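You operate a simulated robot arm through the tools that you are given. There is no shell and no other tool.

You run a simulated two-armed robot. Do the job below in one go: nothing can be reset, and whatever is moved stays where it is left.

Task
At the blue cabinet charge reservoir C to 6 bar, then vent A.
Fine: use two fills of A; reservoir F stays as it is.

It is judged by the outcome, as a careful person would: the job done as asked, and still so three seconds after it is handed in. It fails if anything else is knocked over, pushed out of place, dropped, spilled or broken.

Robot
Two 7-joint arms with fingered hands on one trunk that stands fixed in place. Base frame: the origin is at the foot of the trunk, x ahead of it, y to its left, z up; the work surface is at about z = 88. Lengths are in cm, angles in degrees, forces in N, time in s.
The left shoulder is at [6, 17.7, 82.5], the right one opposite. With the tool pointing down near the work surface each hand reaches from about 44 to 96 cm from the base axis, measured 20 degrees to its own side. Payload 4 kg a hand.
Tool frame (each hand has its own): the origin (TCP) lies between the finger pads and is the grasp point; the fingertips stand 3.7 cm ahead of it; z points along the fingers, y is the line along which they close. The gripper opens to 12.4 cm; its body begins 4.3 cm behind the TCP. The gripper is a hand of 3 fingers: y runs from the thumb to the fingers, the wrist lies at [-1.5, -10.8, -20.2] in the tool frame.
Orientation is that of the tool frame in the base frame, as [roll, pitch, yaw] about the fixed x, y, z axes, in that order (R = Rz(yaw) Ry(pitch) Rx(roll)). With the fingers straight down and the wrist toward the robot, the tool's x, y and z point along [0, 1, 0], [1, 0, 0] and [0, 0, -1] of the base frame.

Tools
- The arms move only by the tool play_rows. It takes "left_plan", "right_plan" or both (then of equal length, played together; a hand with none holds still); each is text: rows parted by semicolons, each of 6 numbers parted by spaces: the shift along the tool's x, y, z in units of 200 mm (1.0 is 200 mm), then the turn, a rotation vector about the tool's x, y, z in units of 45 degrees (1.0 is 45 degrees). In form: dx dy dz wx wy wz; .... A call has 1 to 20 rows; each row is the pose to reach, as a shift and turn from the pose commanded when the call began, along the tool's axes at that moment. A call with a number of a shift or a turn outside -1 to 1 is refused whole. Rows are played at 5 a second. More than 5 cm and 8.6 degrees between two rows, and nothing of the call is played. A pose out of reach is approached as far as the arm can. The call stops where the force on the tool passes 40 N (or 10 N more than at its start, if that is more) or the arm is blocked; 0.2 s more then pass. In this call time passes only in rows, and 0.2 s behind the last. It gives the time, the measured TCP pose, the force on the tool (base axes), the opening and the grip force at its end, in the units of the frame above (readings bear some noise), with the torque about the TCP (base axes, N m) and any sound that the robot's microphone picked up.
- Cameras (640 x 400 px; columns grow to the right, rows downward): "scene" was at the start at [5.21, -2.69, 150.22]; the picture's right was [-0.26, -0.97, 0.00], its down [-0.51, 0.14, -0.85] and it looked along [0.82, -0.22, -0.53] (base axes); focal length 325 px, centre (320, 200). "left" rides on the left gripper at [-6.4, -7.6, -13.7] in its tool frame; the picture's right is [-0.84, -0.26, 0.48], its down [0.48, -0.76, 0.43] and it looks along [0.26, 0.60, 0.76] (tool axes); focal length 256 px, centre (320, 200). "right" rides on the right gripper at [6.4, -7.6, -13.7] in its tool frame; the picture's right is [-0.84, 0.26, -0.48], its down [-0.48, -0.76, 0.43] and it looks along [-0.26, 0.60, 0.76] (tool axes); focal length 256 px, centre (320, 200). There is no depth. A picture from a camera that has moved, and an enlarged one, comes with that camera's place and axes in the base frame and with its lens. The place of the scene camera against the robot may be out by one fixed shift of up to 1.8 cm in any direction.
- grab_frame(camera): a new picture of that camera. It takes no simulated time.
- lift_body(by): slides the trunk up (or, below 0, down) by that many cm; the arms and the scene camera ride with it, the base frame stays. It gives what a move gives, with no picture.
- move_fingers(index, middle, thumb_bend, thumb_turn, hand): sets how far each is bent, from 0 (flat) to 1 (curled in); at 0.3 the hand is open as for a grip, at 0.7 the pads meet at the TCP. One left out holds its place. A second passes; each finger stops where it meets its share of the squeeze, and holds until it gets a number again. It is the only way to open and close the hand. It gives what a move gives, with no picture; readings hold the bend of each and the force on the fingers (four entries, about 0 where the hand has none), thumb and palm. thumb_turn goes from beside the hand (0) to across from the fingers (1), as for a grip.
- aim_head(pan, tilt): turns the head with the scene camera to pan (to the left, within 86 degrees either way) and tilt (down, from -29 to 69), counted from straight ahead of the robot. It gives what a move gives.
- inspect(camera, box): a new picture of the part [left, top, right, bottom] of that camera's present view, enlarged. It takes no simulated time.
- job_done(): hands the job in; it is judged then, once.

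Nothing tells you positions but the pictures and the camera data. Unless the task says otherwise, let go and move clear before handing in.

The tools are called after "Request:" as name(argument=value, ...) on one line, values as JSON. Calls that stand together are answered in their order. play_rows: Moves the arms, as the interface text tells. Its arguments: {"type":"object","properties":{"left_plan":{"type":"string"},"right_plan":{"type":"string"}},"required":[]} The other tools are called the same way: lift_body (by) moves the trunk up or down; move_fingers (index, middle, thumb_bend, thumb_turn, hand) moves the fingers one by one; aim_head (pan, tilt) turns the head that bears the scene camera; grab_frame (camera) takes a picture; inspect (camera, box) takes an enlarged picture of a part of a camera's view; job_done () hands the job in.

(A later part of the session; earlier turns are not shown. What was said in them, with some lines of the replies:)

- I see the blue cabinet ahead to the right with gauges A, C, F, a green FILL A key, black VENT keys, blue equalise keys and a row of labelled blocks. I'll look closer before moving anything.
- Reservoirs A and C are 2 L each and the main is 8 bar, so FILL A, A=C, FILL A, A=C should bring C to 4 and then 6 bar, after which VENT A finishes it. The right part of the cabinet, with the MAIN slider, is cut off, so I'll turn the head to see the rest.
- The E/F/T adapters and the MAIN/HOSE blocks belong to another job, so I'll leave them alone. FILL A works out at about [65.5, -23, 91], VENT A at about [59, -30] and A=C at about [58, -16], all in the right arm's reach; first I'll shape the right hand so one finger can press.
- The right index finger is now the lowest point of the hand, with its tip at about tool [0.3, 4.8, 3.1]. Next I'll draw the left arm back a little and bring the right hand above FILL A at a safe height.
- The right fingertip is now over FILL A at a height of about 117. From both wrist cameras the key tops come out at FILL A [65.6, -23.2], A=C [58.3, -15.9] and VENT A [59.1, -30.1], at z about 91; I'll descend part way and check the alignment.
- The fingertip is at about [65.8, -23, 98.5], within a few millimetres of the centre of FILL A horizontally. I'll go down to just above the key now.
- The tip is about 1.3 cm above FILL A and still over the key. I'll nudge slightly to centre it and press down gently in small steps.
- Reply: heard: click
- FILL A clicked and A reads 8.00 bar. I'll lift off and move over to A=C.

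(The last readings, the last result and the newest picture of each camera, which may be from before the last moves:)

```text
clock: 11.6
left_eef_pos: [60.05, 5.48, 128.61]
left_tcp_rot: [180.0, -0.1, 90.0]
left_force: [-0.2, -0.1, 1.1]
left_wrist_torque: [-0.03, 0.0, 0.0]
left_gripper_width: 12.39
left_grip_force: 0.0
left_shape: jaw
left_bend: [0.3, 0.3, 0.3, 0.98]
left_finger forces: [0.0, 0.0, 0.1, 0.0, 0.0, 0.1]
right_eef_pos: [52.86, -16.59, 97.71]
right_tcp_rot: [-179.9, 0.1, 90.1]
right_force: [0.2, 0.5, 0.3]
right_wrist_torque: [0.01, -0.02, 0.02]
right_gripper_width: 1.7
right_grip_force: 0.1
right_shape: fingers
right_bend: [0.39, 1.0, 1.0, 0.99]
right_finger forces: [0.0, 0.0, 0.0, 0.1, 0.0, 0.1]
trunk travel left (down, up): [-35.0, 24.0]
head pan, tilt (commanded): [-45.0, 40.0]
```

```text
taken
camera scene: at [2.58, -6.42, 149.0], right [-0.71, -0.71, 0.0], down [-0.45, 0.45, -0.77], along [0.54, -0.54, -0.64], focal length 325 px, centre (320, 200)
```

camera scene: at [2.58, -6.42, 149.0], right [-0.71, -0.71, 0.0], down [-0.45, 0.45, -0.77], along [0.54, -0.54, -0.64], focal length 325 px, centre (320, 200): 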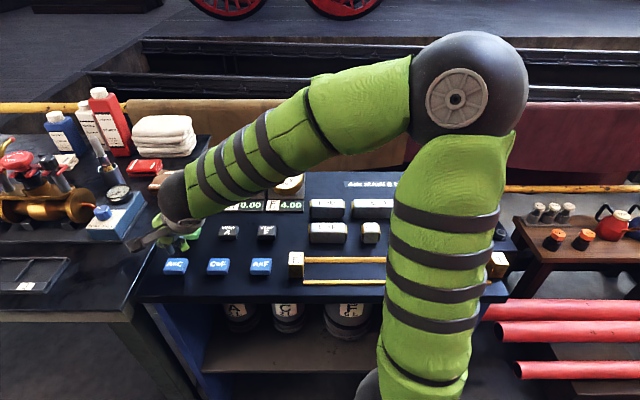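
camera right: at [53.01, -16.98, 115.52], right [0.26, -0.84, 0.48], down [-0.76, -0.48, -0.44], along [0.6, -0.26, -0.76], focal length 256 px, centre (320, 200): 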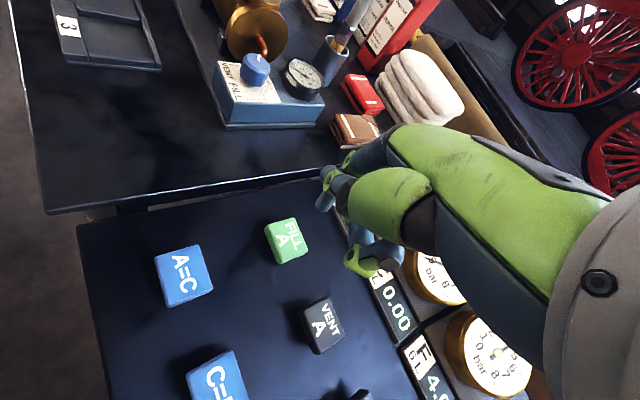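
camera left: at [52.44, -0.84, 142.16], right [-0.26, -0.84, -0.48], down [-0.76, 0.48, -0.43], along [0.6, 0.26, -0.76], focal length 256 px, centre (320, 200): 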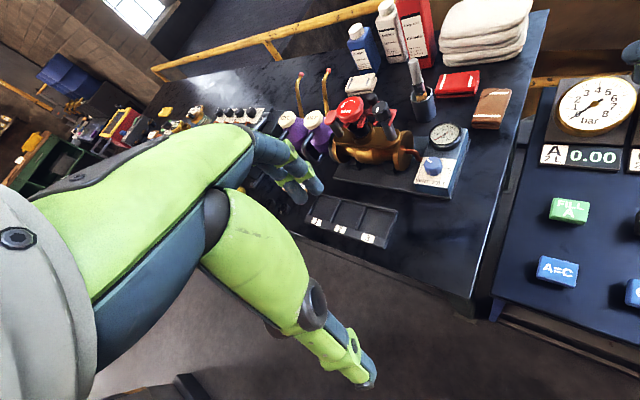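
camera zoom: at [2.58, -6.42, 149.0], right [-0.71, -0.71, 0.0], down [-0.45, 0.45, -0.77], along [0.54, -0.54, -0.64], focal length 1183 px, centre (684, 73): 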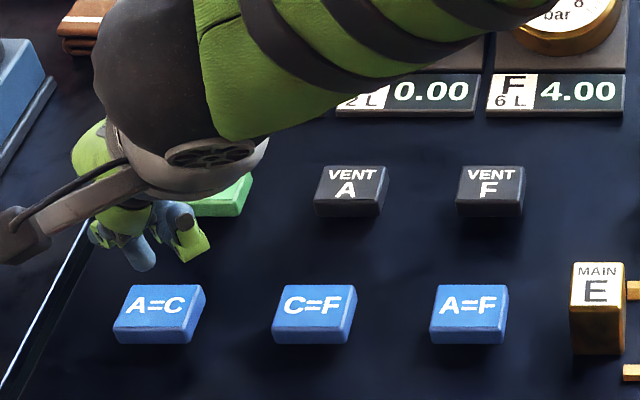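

A still reads 8.00, and the tip projects onto the centre of A=C. I'll press it now.

Request:
play_rows(right_plan="0 0 0.08 0 0 0; 0 0 0.14 0 0 0; 0 0 0.17 0 0 0; 0 0 0.185 0 0 0; 0 0 0.2 0 0 0")

Request:
inspect(camera="left", box=[520, 150, 640, 300])

Request:
inspect(camera="scene", box=[140, 180, 300, 290])

```text
clock: 12.8
left_eef_pos: [59.95, 5.58, 128.59]
left_tcp_rot: [180.0, 0.0, 90.0]
left_force: [0.0, -0.7, -0.6]
left_wrist_torque: [0.03, -0.02, 0.0]
left_gripper_width: 12.34
left_grip_force: 0.1
left_shape: jaw
left_bend: [0.3, 0.3, 0.3, 0.98]
left_finger forces: [0.1, 0.1, 0.1, 0.0, 0.1, 0.1]
right_eef_pos: [52.93, -16.5, 93.85]
right_tcp_rot: [179.8, 0.0, 90.0]
right_force: [-2.0, -1.6, 12.4]
right_wrist_torque: [0.03, -0.64, -0.1]
right_gripper_width: 1.68
right_grip_force: 5.7
right_shape: fingers
right_bend: [0.39, 1.0, 1.0, 0.99]
right_finger forces: [12.2, 0.0, 0.0, 0.0, 0.0, 0.0]
trunk travel left (down, up): [-35.0, 24.0]
head pan, tilt (commanded): [-45.0, 40.0]
heard: click
```

```text
2.67 times, centred on (580, 225) of left
camera zoom: at [52.27, -0.9, 142.25], right [-0.26, -0.84, -0.48], down [-0.76, 0.48, -0.44], along [0.6, 0.26, -0.76], focal length 683 px, centre (-373, 133)
```

zoom: 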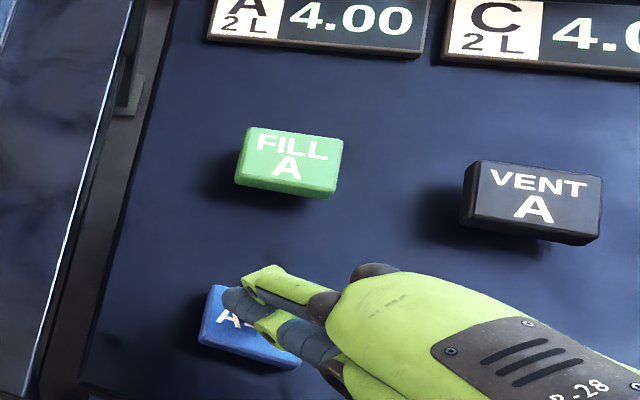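

```text
3.64 times, centred on (220, 235) of scene
camera zoom: at [2.47, -6.41, 149.02], right [-0.71, -0.71, 0.0], down [-0.45, 0.45, -0.77], along [0.54, -0.54, -0.64], focal length 1183 px, centre (684, 73)
```

zoom: 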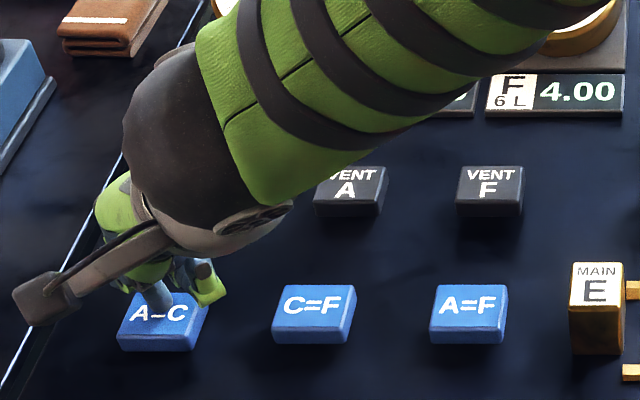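

A and C both read 4.00 and F stays at 4.00. I'll lift off A=C and go back over FILL A along the same route, stopping just above it.

Request:
play_rows(right_plan="0 0 -0.1 0 0 0; 0 0 -0.2 0 0 0; 0 0 -0.26 0 0 0; -0.09 0.09 -0.26 0 0 0; -0.18 0.18 -0.26 0 0 0; -0.275 0.275 -0.26 0 0 0; -0.3675 0.365 -0.26 0 0 0; -0.3675 0.365 -0.2 0 0 0")

Request:
inspect(camera="left", box=[520, 150, 640, 300])

Request:
inspect(camera="scene", box=[140, 180, 300, 290])

```text
clock: 14.6
left_eef_pos: [60.08, 5.58, 128.58]
left_tcp_rot: [-179.9, 0.0, 90.1]
left_force: [0.8, 0.5, 0.4]
left_wrist_torque: [-0.04, 0.0, -0.02]
left_gripper_width: 12.36
left_grip_force: 0.1
left_shape: jaw
left_bend: [0.3, 0.3, 0.3, 0.98]
left_finger forces: [0.0, 0.0, 0.0, 0.1, 0.0, 0.0]
right_eef_pos: [60.42, -23.99, 97.93]
right_tcp_rot: [-180.0, 0.0, 90.0]
right_force: [-0.6, -0.5, 0.2]
right_wrist_torque: [0.01, 0.02, 0.0]
right_gripper_width: 1.72
right_grip_force: 0.1
right_shape: fingers
right_bend: [0.39, 1.0, 1.0, 0.99]
right_finger forces: [0.0, 0.1, 0.1, 0.0, 0.0, 0.0]
trunk travel left (down, up): [-35.0, 24.0]
head pan, tilt (commanded): [-45.0, 40.0]
```

```text
2.67 times, centred on (580, 225) of left
camera zoom: at [52.36, -0.89, 142.19], right [-0.26, -0.84, -0.48], down [-0.76, 0.48, -0.43], along [0.6, 0.26, -0.76], focal length 683 px, centre (-373, 133)
```

zoom: 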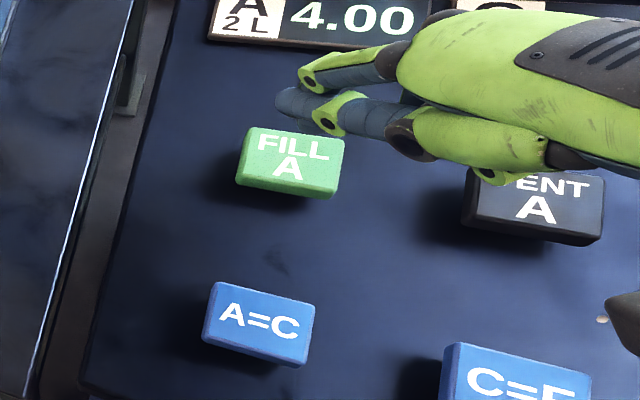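

```text
3.64 times, centred on (220, 235) of scene
camera zoom: at [2.57, -6.41, 149.0], right [-0.71, -0.71, 0.0], down [-0.45, 0.45, -0.77], along [0.54, -0.54, -0.64], focal length 1183 px, centre (684, 73)
```

zoom: 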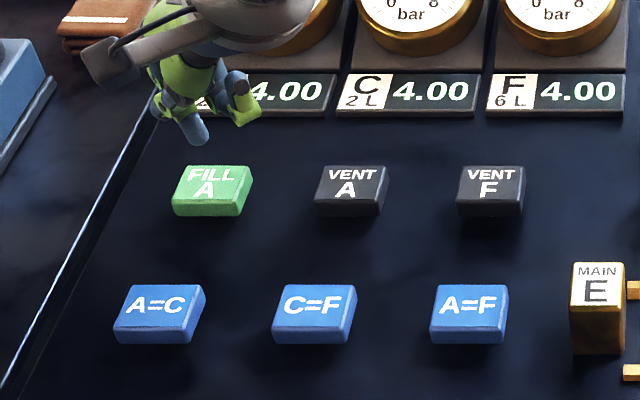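

All three read 4.00 and the finger is back above FILL A. I'll press it for the second fill.

Request:
play_rows(right_plan="0 0 0.08 0 0 0; 0 0 0.14 0 0 0; 0 0 0.17 0 0 0; 0 0 0.185 0 0 0; 0 0 0.2 0 0 0")

Request:
inspect(camera="left", box=[520, 120, 640, 300])

Request:
inspect(camera="scene", box=[140, 180, 300, 290])

```text
clock: 15.8
left_eef_pos: [59.97, 5.62, 128.71]
left_tcp_rot: [180.0, 0.0, 90.0]
left_force: [0.4, -0.1, 0.0]
left_wrist_torque: [0.0, 0.01, 0.01]
left_gripper_width: 12.36
left_grip_force: 0.0
left_shape: jaw
left_bend: [0.3, 0.3, 0.3, 0.98]
left_finger forces: [0.1, 0.0, 0.0, 0.0, 0.0, 0.0]
right_eef_pos: [60.29, -23.97, 93.87]
right_tcp_rot: [179.9, 0.0, 89.9]
right_force: [-0.2, -1.5, 7.8]
right_wrist_torque: [0.0, -0.38, -0.08]
right_gripper_width: 1.74
right_grip_force: 3.3
right_shape: fingers
right_bend: [0.39, 1.0, 1.0, 0.99]
right_finger forces: [7.5, 0.0, 0.0, 0.0, 0.0, 0.0]
trunk travel left (down, up): [-35.0, 24.0]
head pan, tilt (commanded): [-45.0, 40.0]
heard: click
```

```text
2.22 times, centred on (580, 210) of left
camera zoom: at [52.31, -0.9, 142.23], right [-0.26, -0.84, -0.48], down [-0.76, 0.48, -0.43], along [0.6, 0.26, -0.76], focal length 569 px, centre (-258, 178)
```

zoom: 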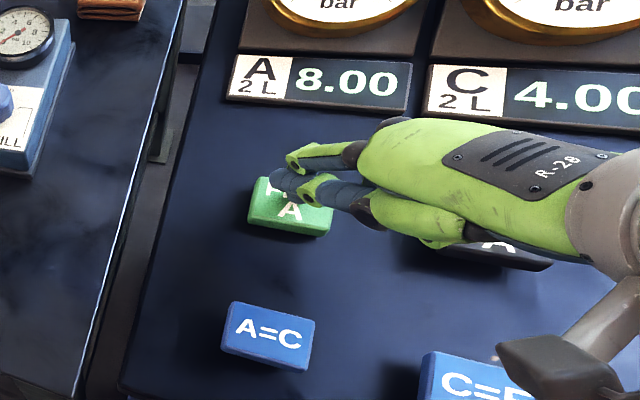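

```text
3.64 times, centred on (220, 235) of scene
camera zoom: at [2.51, -6.41, 149.01], right [-0.71, -0.71, 0.0], down [-0.45, 0.45, -0.77], along [0.54, -0.54, -0.64], focal length 1183 px, centre (684, 73)
```

zoom: 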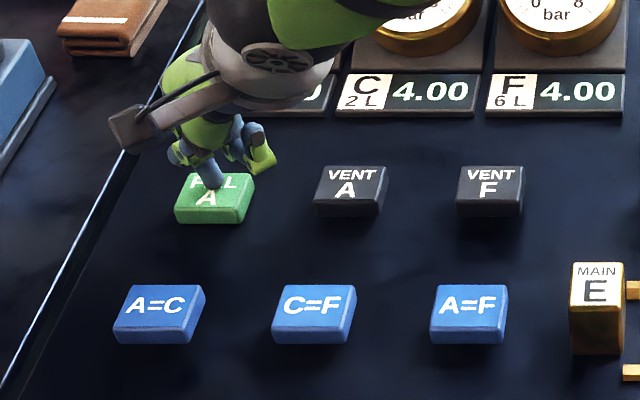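

A reads 8.00, C 4.00 and F 4.00. I'll lift and go back over A=C for the second equalise.

Request:
play_rows(right_plan="0 0 -0.1 0 0 0; 0 0 -0.2 0 0 0; 0 0 -0.26 0 0 0; 0.09 -0.09 -0.26 0 0 0; 0.18 -0.18 -0.26 0 0 0; 0.275 -0.275 -0.26 0 0 0; 0.3675 -0.365 -0.26 0 0 0; 0.3675 -0.365 -0.2 0 0 0")

Request:
inspect(camera="scene", box=[140, 180, 300, 290])

Request:
inspect(camera="left", box=[520, 120, 640, 300])

```text
clock: 17.6
left_eef_pos: [60.13, 5.54, 128.63]
left_tcp_rot: [179.9, 0.0, 90.0]
left_force: [-0.6, 0.2, 0.2]
left_wrist_torque: [-0.02, 0.0, 0.03]
left_gripper_width: 12.36
left_grip_force: 0.0
left_shape: jaw
left_bend: [0.3, 0.3, 0.3, 0.98]
left_finger forces: [0.0, 0.0, 0.0, 0.0, 0.0, 0.0]
right_eef_pos: [52.9, -16.41, 97.76]
right_tcp_rot: [-180.0, -0.1, 90.0]
right_force: [-0.5, 0.2, -0.1]
right_wrist_torque: [-0.01, -0.02, 0.03]
right_gripper_width: 1.69
right_grip_force: 0.1
right_shape: fingers
right_bend: [0.39, 1.0, 1.0, 0.99]
right_finger forces: [0.0, 0.1, 0.1, 0.0, 0.0, 0.1]
trunk travel left (down, up): [-35.0, 24.0]
head pan, tilt (commanded): [-45.0, 40.0]
```

```text
3.64 times, centred on (220, 235) of scene
camera zoom: at [2.58, -6.42, 149.0], right [-0.71, -0.71, 0.0], down [-0.45, 0.45, -0.77], along [0.54, -0.54, -0.64], focal length 1183 px, centre (684, 73)
```

zoom: 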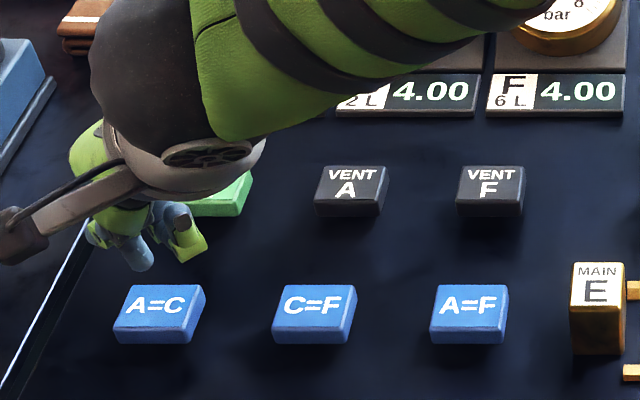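

```text
2.22 times, centred on (580, 210) of left
camera zoom: at [52.38, -0.9, 142.18], right [-0.26, -0.84, -0.48], down [-0.76, 0.48, -0.43], along [0.6, 0.26, -0.76], focal length 569 px, centre (-258, 178)
```

zoom: 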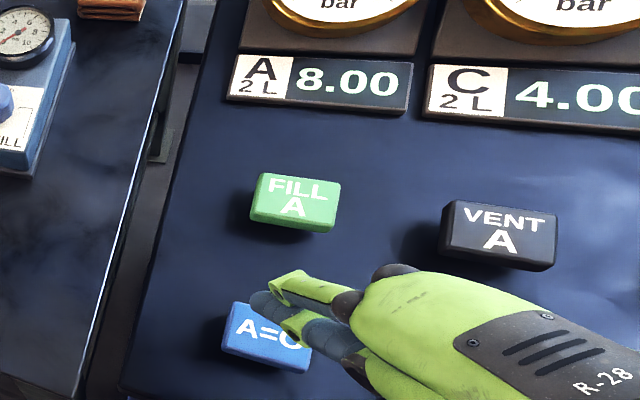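

The finger is above A=C as before. I'll press it again, which should give 6.00 on both A and C.

Request:
play_rows(right_plan="0 0 0.08 0 0 0; 0 0 0.14 0 0 0; 0 0 0.17 0 0 0; 0 0 0.185 0 0 0; 0 0 0.2 0 0 0")

Request:
inspect(camera="left", box=[520, 120, 640, 300])

Request:
inspect(camera="scene", box=[140, 180, 300, 290])

```text
clock: 18.8
left_eef_pos: [60.02, 5.49, 128.78]
left_tcp_rot: [180.0, 0.1, 90.0]
left_force: [-1.6, 0.7, -0.1]
left_wrist_torque: [0.01, 0.01, -0.02]
left_gripper_width: 12.37
left_grip_force: 0.1
left_shape: jaw
left_bend: [0.3, 0.3, 0.3, 0.98]
left_finger forces: [0.0, 0.0, 0.0, 0.0, 0.0, 0.1]
right_eef_pos: [53.02, -16.52, 93.86]
right_tcp_rot: [179.9, 0.1, 90.0]
right_force: [-0.7, -2.1, 10.2]
right_wrist_torque: [-0.04, -0.55, -0.11]
right_gripper_width: 1.72
right_grip_force: 5.1
right_shape: fingers
right_bend: [0.39, 1.0, 1.0, 0.99]
right_finger forces: [10.0, 0.1, 0.1, 0.1, 0.1, 0.1]
trunk travel left (down, up): [-35.0, 24.0]
head pan, tilt (commanded): [-45.0, 40.0]
heard: click
```

```text
2.22 times, centred on (580, 210) of left
camera zoom: at [52.29, -0.91, 142.24], right [-0.26, -0.84, -0.48], down [-0.76, 0.48, -0.44], along [0.6, 0.26, -0.76], focal length 569 px, centre (-258, 178)
```

zoom: 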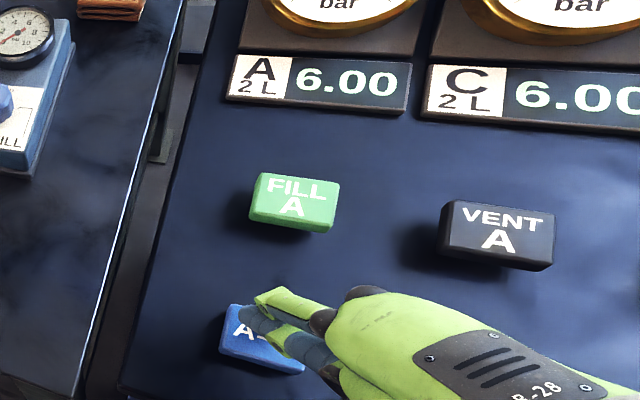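

```text
3.64 times, centred on (220, 235) of scene
camera zoom: at [2.49, -6.42, 149.02], right [-0.71, -0.71, 0.0], down [-0.45, 0.45, -0.77], along [0.54, -0.54, -0.64], focal length 1183 px, centre (684, 73)
```

zoom: 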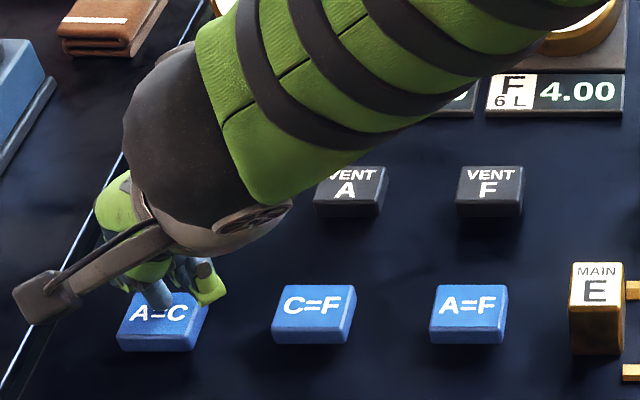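

A and C both read 6.00 and F still 4.00, so C is charged. I'll lift off A=C and move across to hover above VENT A.

Request:
play_rows(right_plan="0 0 -0.1 0 0 0; 0 0 -0.2 0 0 0; 0 0 -0.28 0 0 0; -0.14 0.008 -0.28 0 0 0; -0.28 0.016 -0.28 0 0 0; -0.42 0.024 -0.28 0 0 0; -0.57 0.03 -0.28 0 0 0; -0.71 0.0375 -0.28 0 0 0; -0.71 0.0375 -0.2 0 0 0")

Request:
inspect(camera="scene", box=[160, 160, 320, 270])

Request:
inspect(camera="right", box=[180, 110, 420, 290])

Request:
inspect(camera="left", box=[520, 120, 640, 300])

```text
clock: 20.8
left_eef_pos: [60.07, 5.58, 128.69]
left_tcp_rot: [-179.9, 0.1, 90.1]
left_force: [0.1, -0.7, 0.0]
left_wrist_torque: [-0.03, 0.01, -0.01]
left_gripper_width: 12.38
left_grip_force: 0.0
left_shape: jaw
left_bend: [0.3, 0.3, 0.3, 0.98]
left_finger forces: [0.1, 0.1, 0.0, 0.0, 0.0, 0.0]
right_eef_pos: [53.84, -30.92, 97.65]
right_tcp_rot: [180.0, 0.0, 90.1]
right_force: [-0.1, -0.6, 0.1]
right_wrist_torque: [-0.01, -0.01, 0.03]
right_gripper_width: 1.72
right_grip_force: 0.1
right_shape: fingers
right_bend: [0.39, 1.0, 1.0, 0.99]
right_finger forces: [0.1, 0.1, 0.1, 0.1, 0.0, 0.0]
trunk travel left (down, up): [-35.0, 24.0]
head pan, tilt (commanded): [-45.0, 40.0]
```

```text
3.64 times, centred on (240, 215) of scene
camera zoom: at [2.58, -6.42, 149.0], right [-0.71, -0.71, 0.0], down [-0.45, 0.45, -0.77], along [0.54, -0.54, -0.64], focal length 1183 px, centre (611, 146)
```

zoom: 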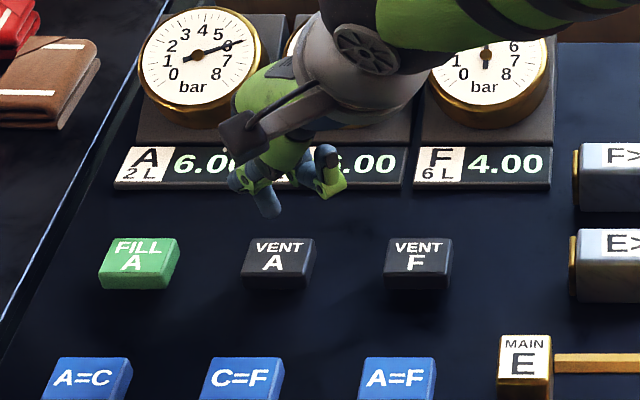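

```text
2.22 times, centred on (300, 200) of right
camera zoom: at [46.25, -24.39, 111.43], right [0.26, -0.84, 0.48], down [-0.76, -0.48, -0.43], along [0.6, -0.26, -0.76], focal length 569 px, centre (364, 200)
```

zoom: 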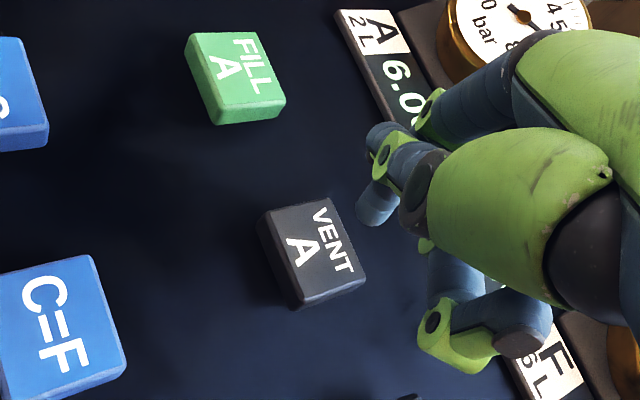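

```text
2.22 times, centred on (580, 210) of left
camera zoom: at [52.38, -0.9, 142.18], right [-0.26, -0.84, -0.48], down [-0.76, 0.48, -0.43], along [0.6, 0.26, -0.76], focal length 569 px, centre (-258, 178)
```

zoom: 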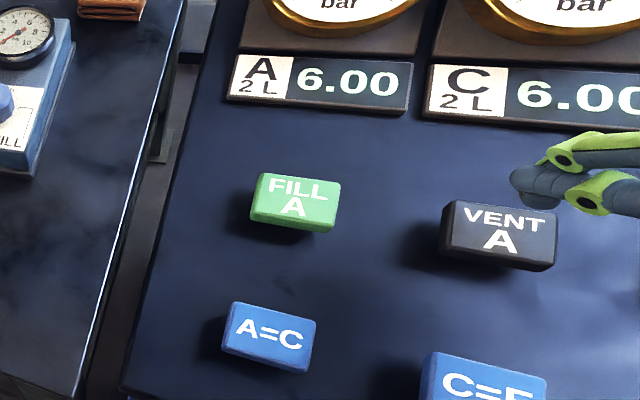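

The digits show A 6.00, C 6.00 and F 4.00, and the tip projects onto VENT A. I'll press it now.

Request:
play_rows(right_plan="0 0 0.08 0 0 0; 0 0 0.14 0 0 0; 0 0 0.17 0 0 0; 0 0 0.185 0 0 0; 0 0 0.2 0 0 0")

Request:
inspect(camera="left", box=[520, 120, 640, 300])

Request:
inspect(camera="scene", box=[160, 160, 320, 270])

```text
clock: 21.9
left_eef_pos: [60.03, 5.75, 128.62]
left_tcp_rot: [-180.0, 0.0, 90.0]
left_force: [0.3, -0.3, 0.0]
left_wrist_torque: [-0.01, 0.0, -0.01]
left_gripper_width: 12.39
left_grip_force: 0.0
left_shape: jaw
left_bend: [0.3, 0.3, 0.3, 0.98]
left_finger forces: [0.0, 0.0, 0.1, 0.0, 0.0, 0.0]
right_eef_pos: [53.65, -30.82, 93.82]
right_tcp_rot: [179.9, 0.0, 90.0]
right_force: [-1.0, -0.2, 6.8]
right_wrist_torque: [0.0, -0.4, -0.06]
right_gripper_width: 1.72
right_grip_force: 4.3
right_shape: fingers
right_bend: [0.39, 1.0, 1.0, 0.99]
right_finger forces: [7.9, 0.1, 0.0, 0.0, 0.1, 0.0]
trunk travel left (down, up): [-35.0, 24.0]
head pan, tilt (commanded): [-45.0, 40.0]
heard: click
```

```text
2.22 times, centred on (580, 210) of left
camera zoom: at [52.3, -0.88, 142.23], right [-0.26, -0.84, -0.48], down [-0.76, 0.48, -0.44], along [0.6, 0.26, -0.76], focal length 569 px, centre (-258, 178)
```

zoom: 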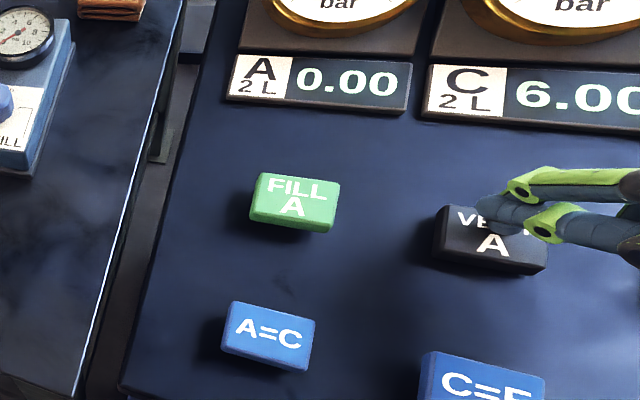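

```text
3.64 times, centred on (240, 215) of scene
camera zoom: at [2.5, -6.4, 149.01], right [-0.71, -0.71, 0.0], down [-0.45, 0.45, -0.77], along [0.54, -0.54, -0.64], focal length 1183 px, centre (611, 146)
```

zoom: 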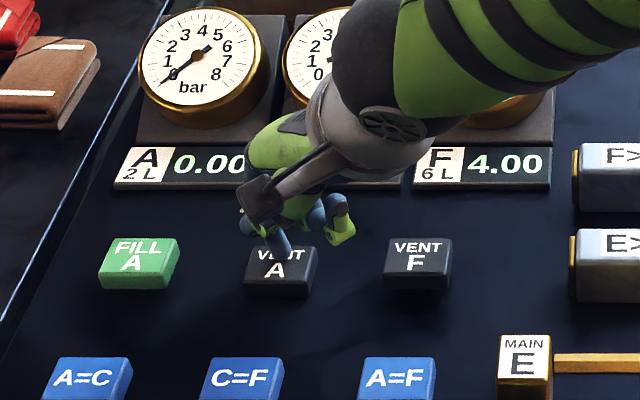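

A now reads 0.00, C 6.00 and F 4.00. I'll lift straight up off the key and raise the hand well clear of the cabinet.

Request:
play_rows(right_plan="0 0 -0.12 0 0 0; 0 0 -0.24 0 0 0; 0 0 -0.36 0 0 0; 0 0 -0.48 0 0 0; 0 0 -0.6 0 0 0; 0 0 -0.72 0 0 0; 0 0 -0.84 0 0 0; 0 0 -0.96 0 0 0; -0.08 -0.12 -0.98 0 0 0; -0.16 -0.24 -1 0 0 0; -0.26 -0.38 -1 0 0 0; -0.36 -0.52 -1 0 0 0; -0.44 -0.62 -1 0 0 0")

Request:
grab_frame(camera="scene")

Request:
inspect(camera="scene", box=[160, 140, 400, 290])

```text
clock: 24.8
left_eef_pos: [59.98, 5.55, 128.73]
left_tcp_rot: [-179.9, -0.1, 90.0]
left_force: [-0.1, 0.1, 0.0]
left_wrist_torque: [0.01, 0.01, 0.03]
left_gripper_width: 12.35
left_grip_force: 0.0
left_shape: jaw
left_bend: [0.3, 0.3, 0.3, 0.98]
left_finger forces: [0.0, 0.0, 0.0, 0.0, 0.1, 0.0]
right_eef_pos: [41.11, -39.62, 113.86]
right_tcp_rot: [180.0, -0.1, 89.9]
right_force: [0.7, 0.1, 0.5]
right_wrist_torque: [-0.01, 0.01, -0.02]
right_gripper_width: 1.7
right_grip_force: 0.0
right_shape: fingers
right_bend: [0.39, 1.0, 1.0, 0.99]
right_finger forces: [0.0, 0.0, 0.0, 0.0, 0.1, 0.0]
trunk travel left (down, up): [-35.0, 24.0]
head pan, tilt (commanded): [-45.0, 40.0]
```

```text
taken
camera scene: at [2.54, -6.43, 149.0], right [-0.71, -0.71, 0.0], down [-0.45, 0.45, -0.77], along [0.54, -0.54, -0.64], focal length 325 px, centre (320, 200)
```

scene: 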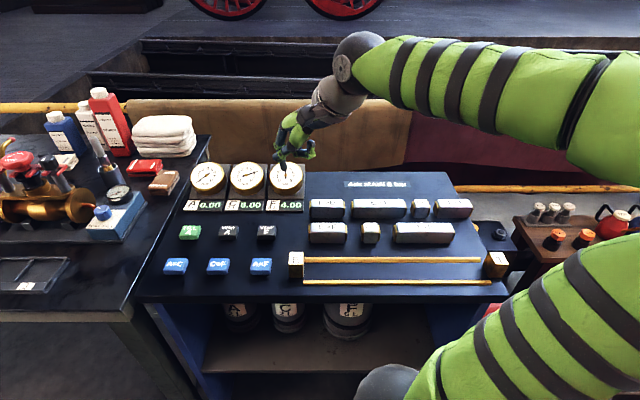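

```text
2.67 times, centred on (280, 215) of scene
camera zoom: at [2.54, -6.43, 149.0], right [-0.71, -0.71, 0.0], down [-0.45, 0.45, -0.77], along [0.54, -0.54, -0.64], focal length 868 px, centre (427, 160)
```

zoom: 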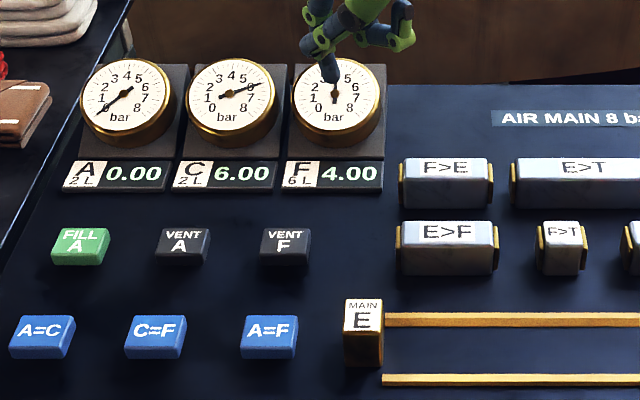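

The displays read A 0.00, C 6.00 and F 4.00. Nothing else on the cabinet has moved and both hands are clear, so I'm handing the job in.

Request:
job_done()

```text
The job is handed in.
```

The job is done: reservoir C is charged to 6.00 bar and A is vented to 0.00. F still reads 4.00, as it did at the start.

I pressed FILL A and then A=C, twice, which took C from 0 to 4 and then to 6 bar. VENT A then emptied A. That used two fills of A, as you asked.

The readings were unchanged when I last checked, about three seconds after venting. None of the adapters or other items were touched, and both hands were clear of the cabinet when I handed the job in.
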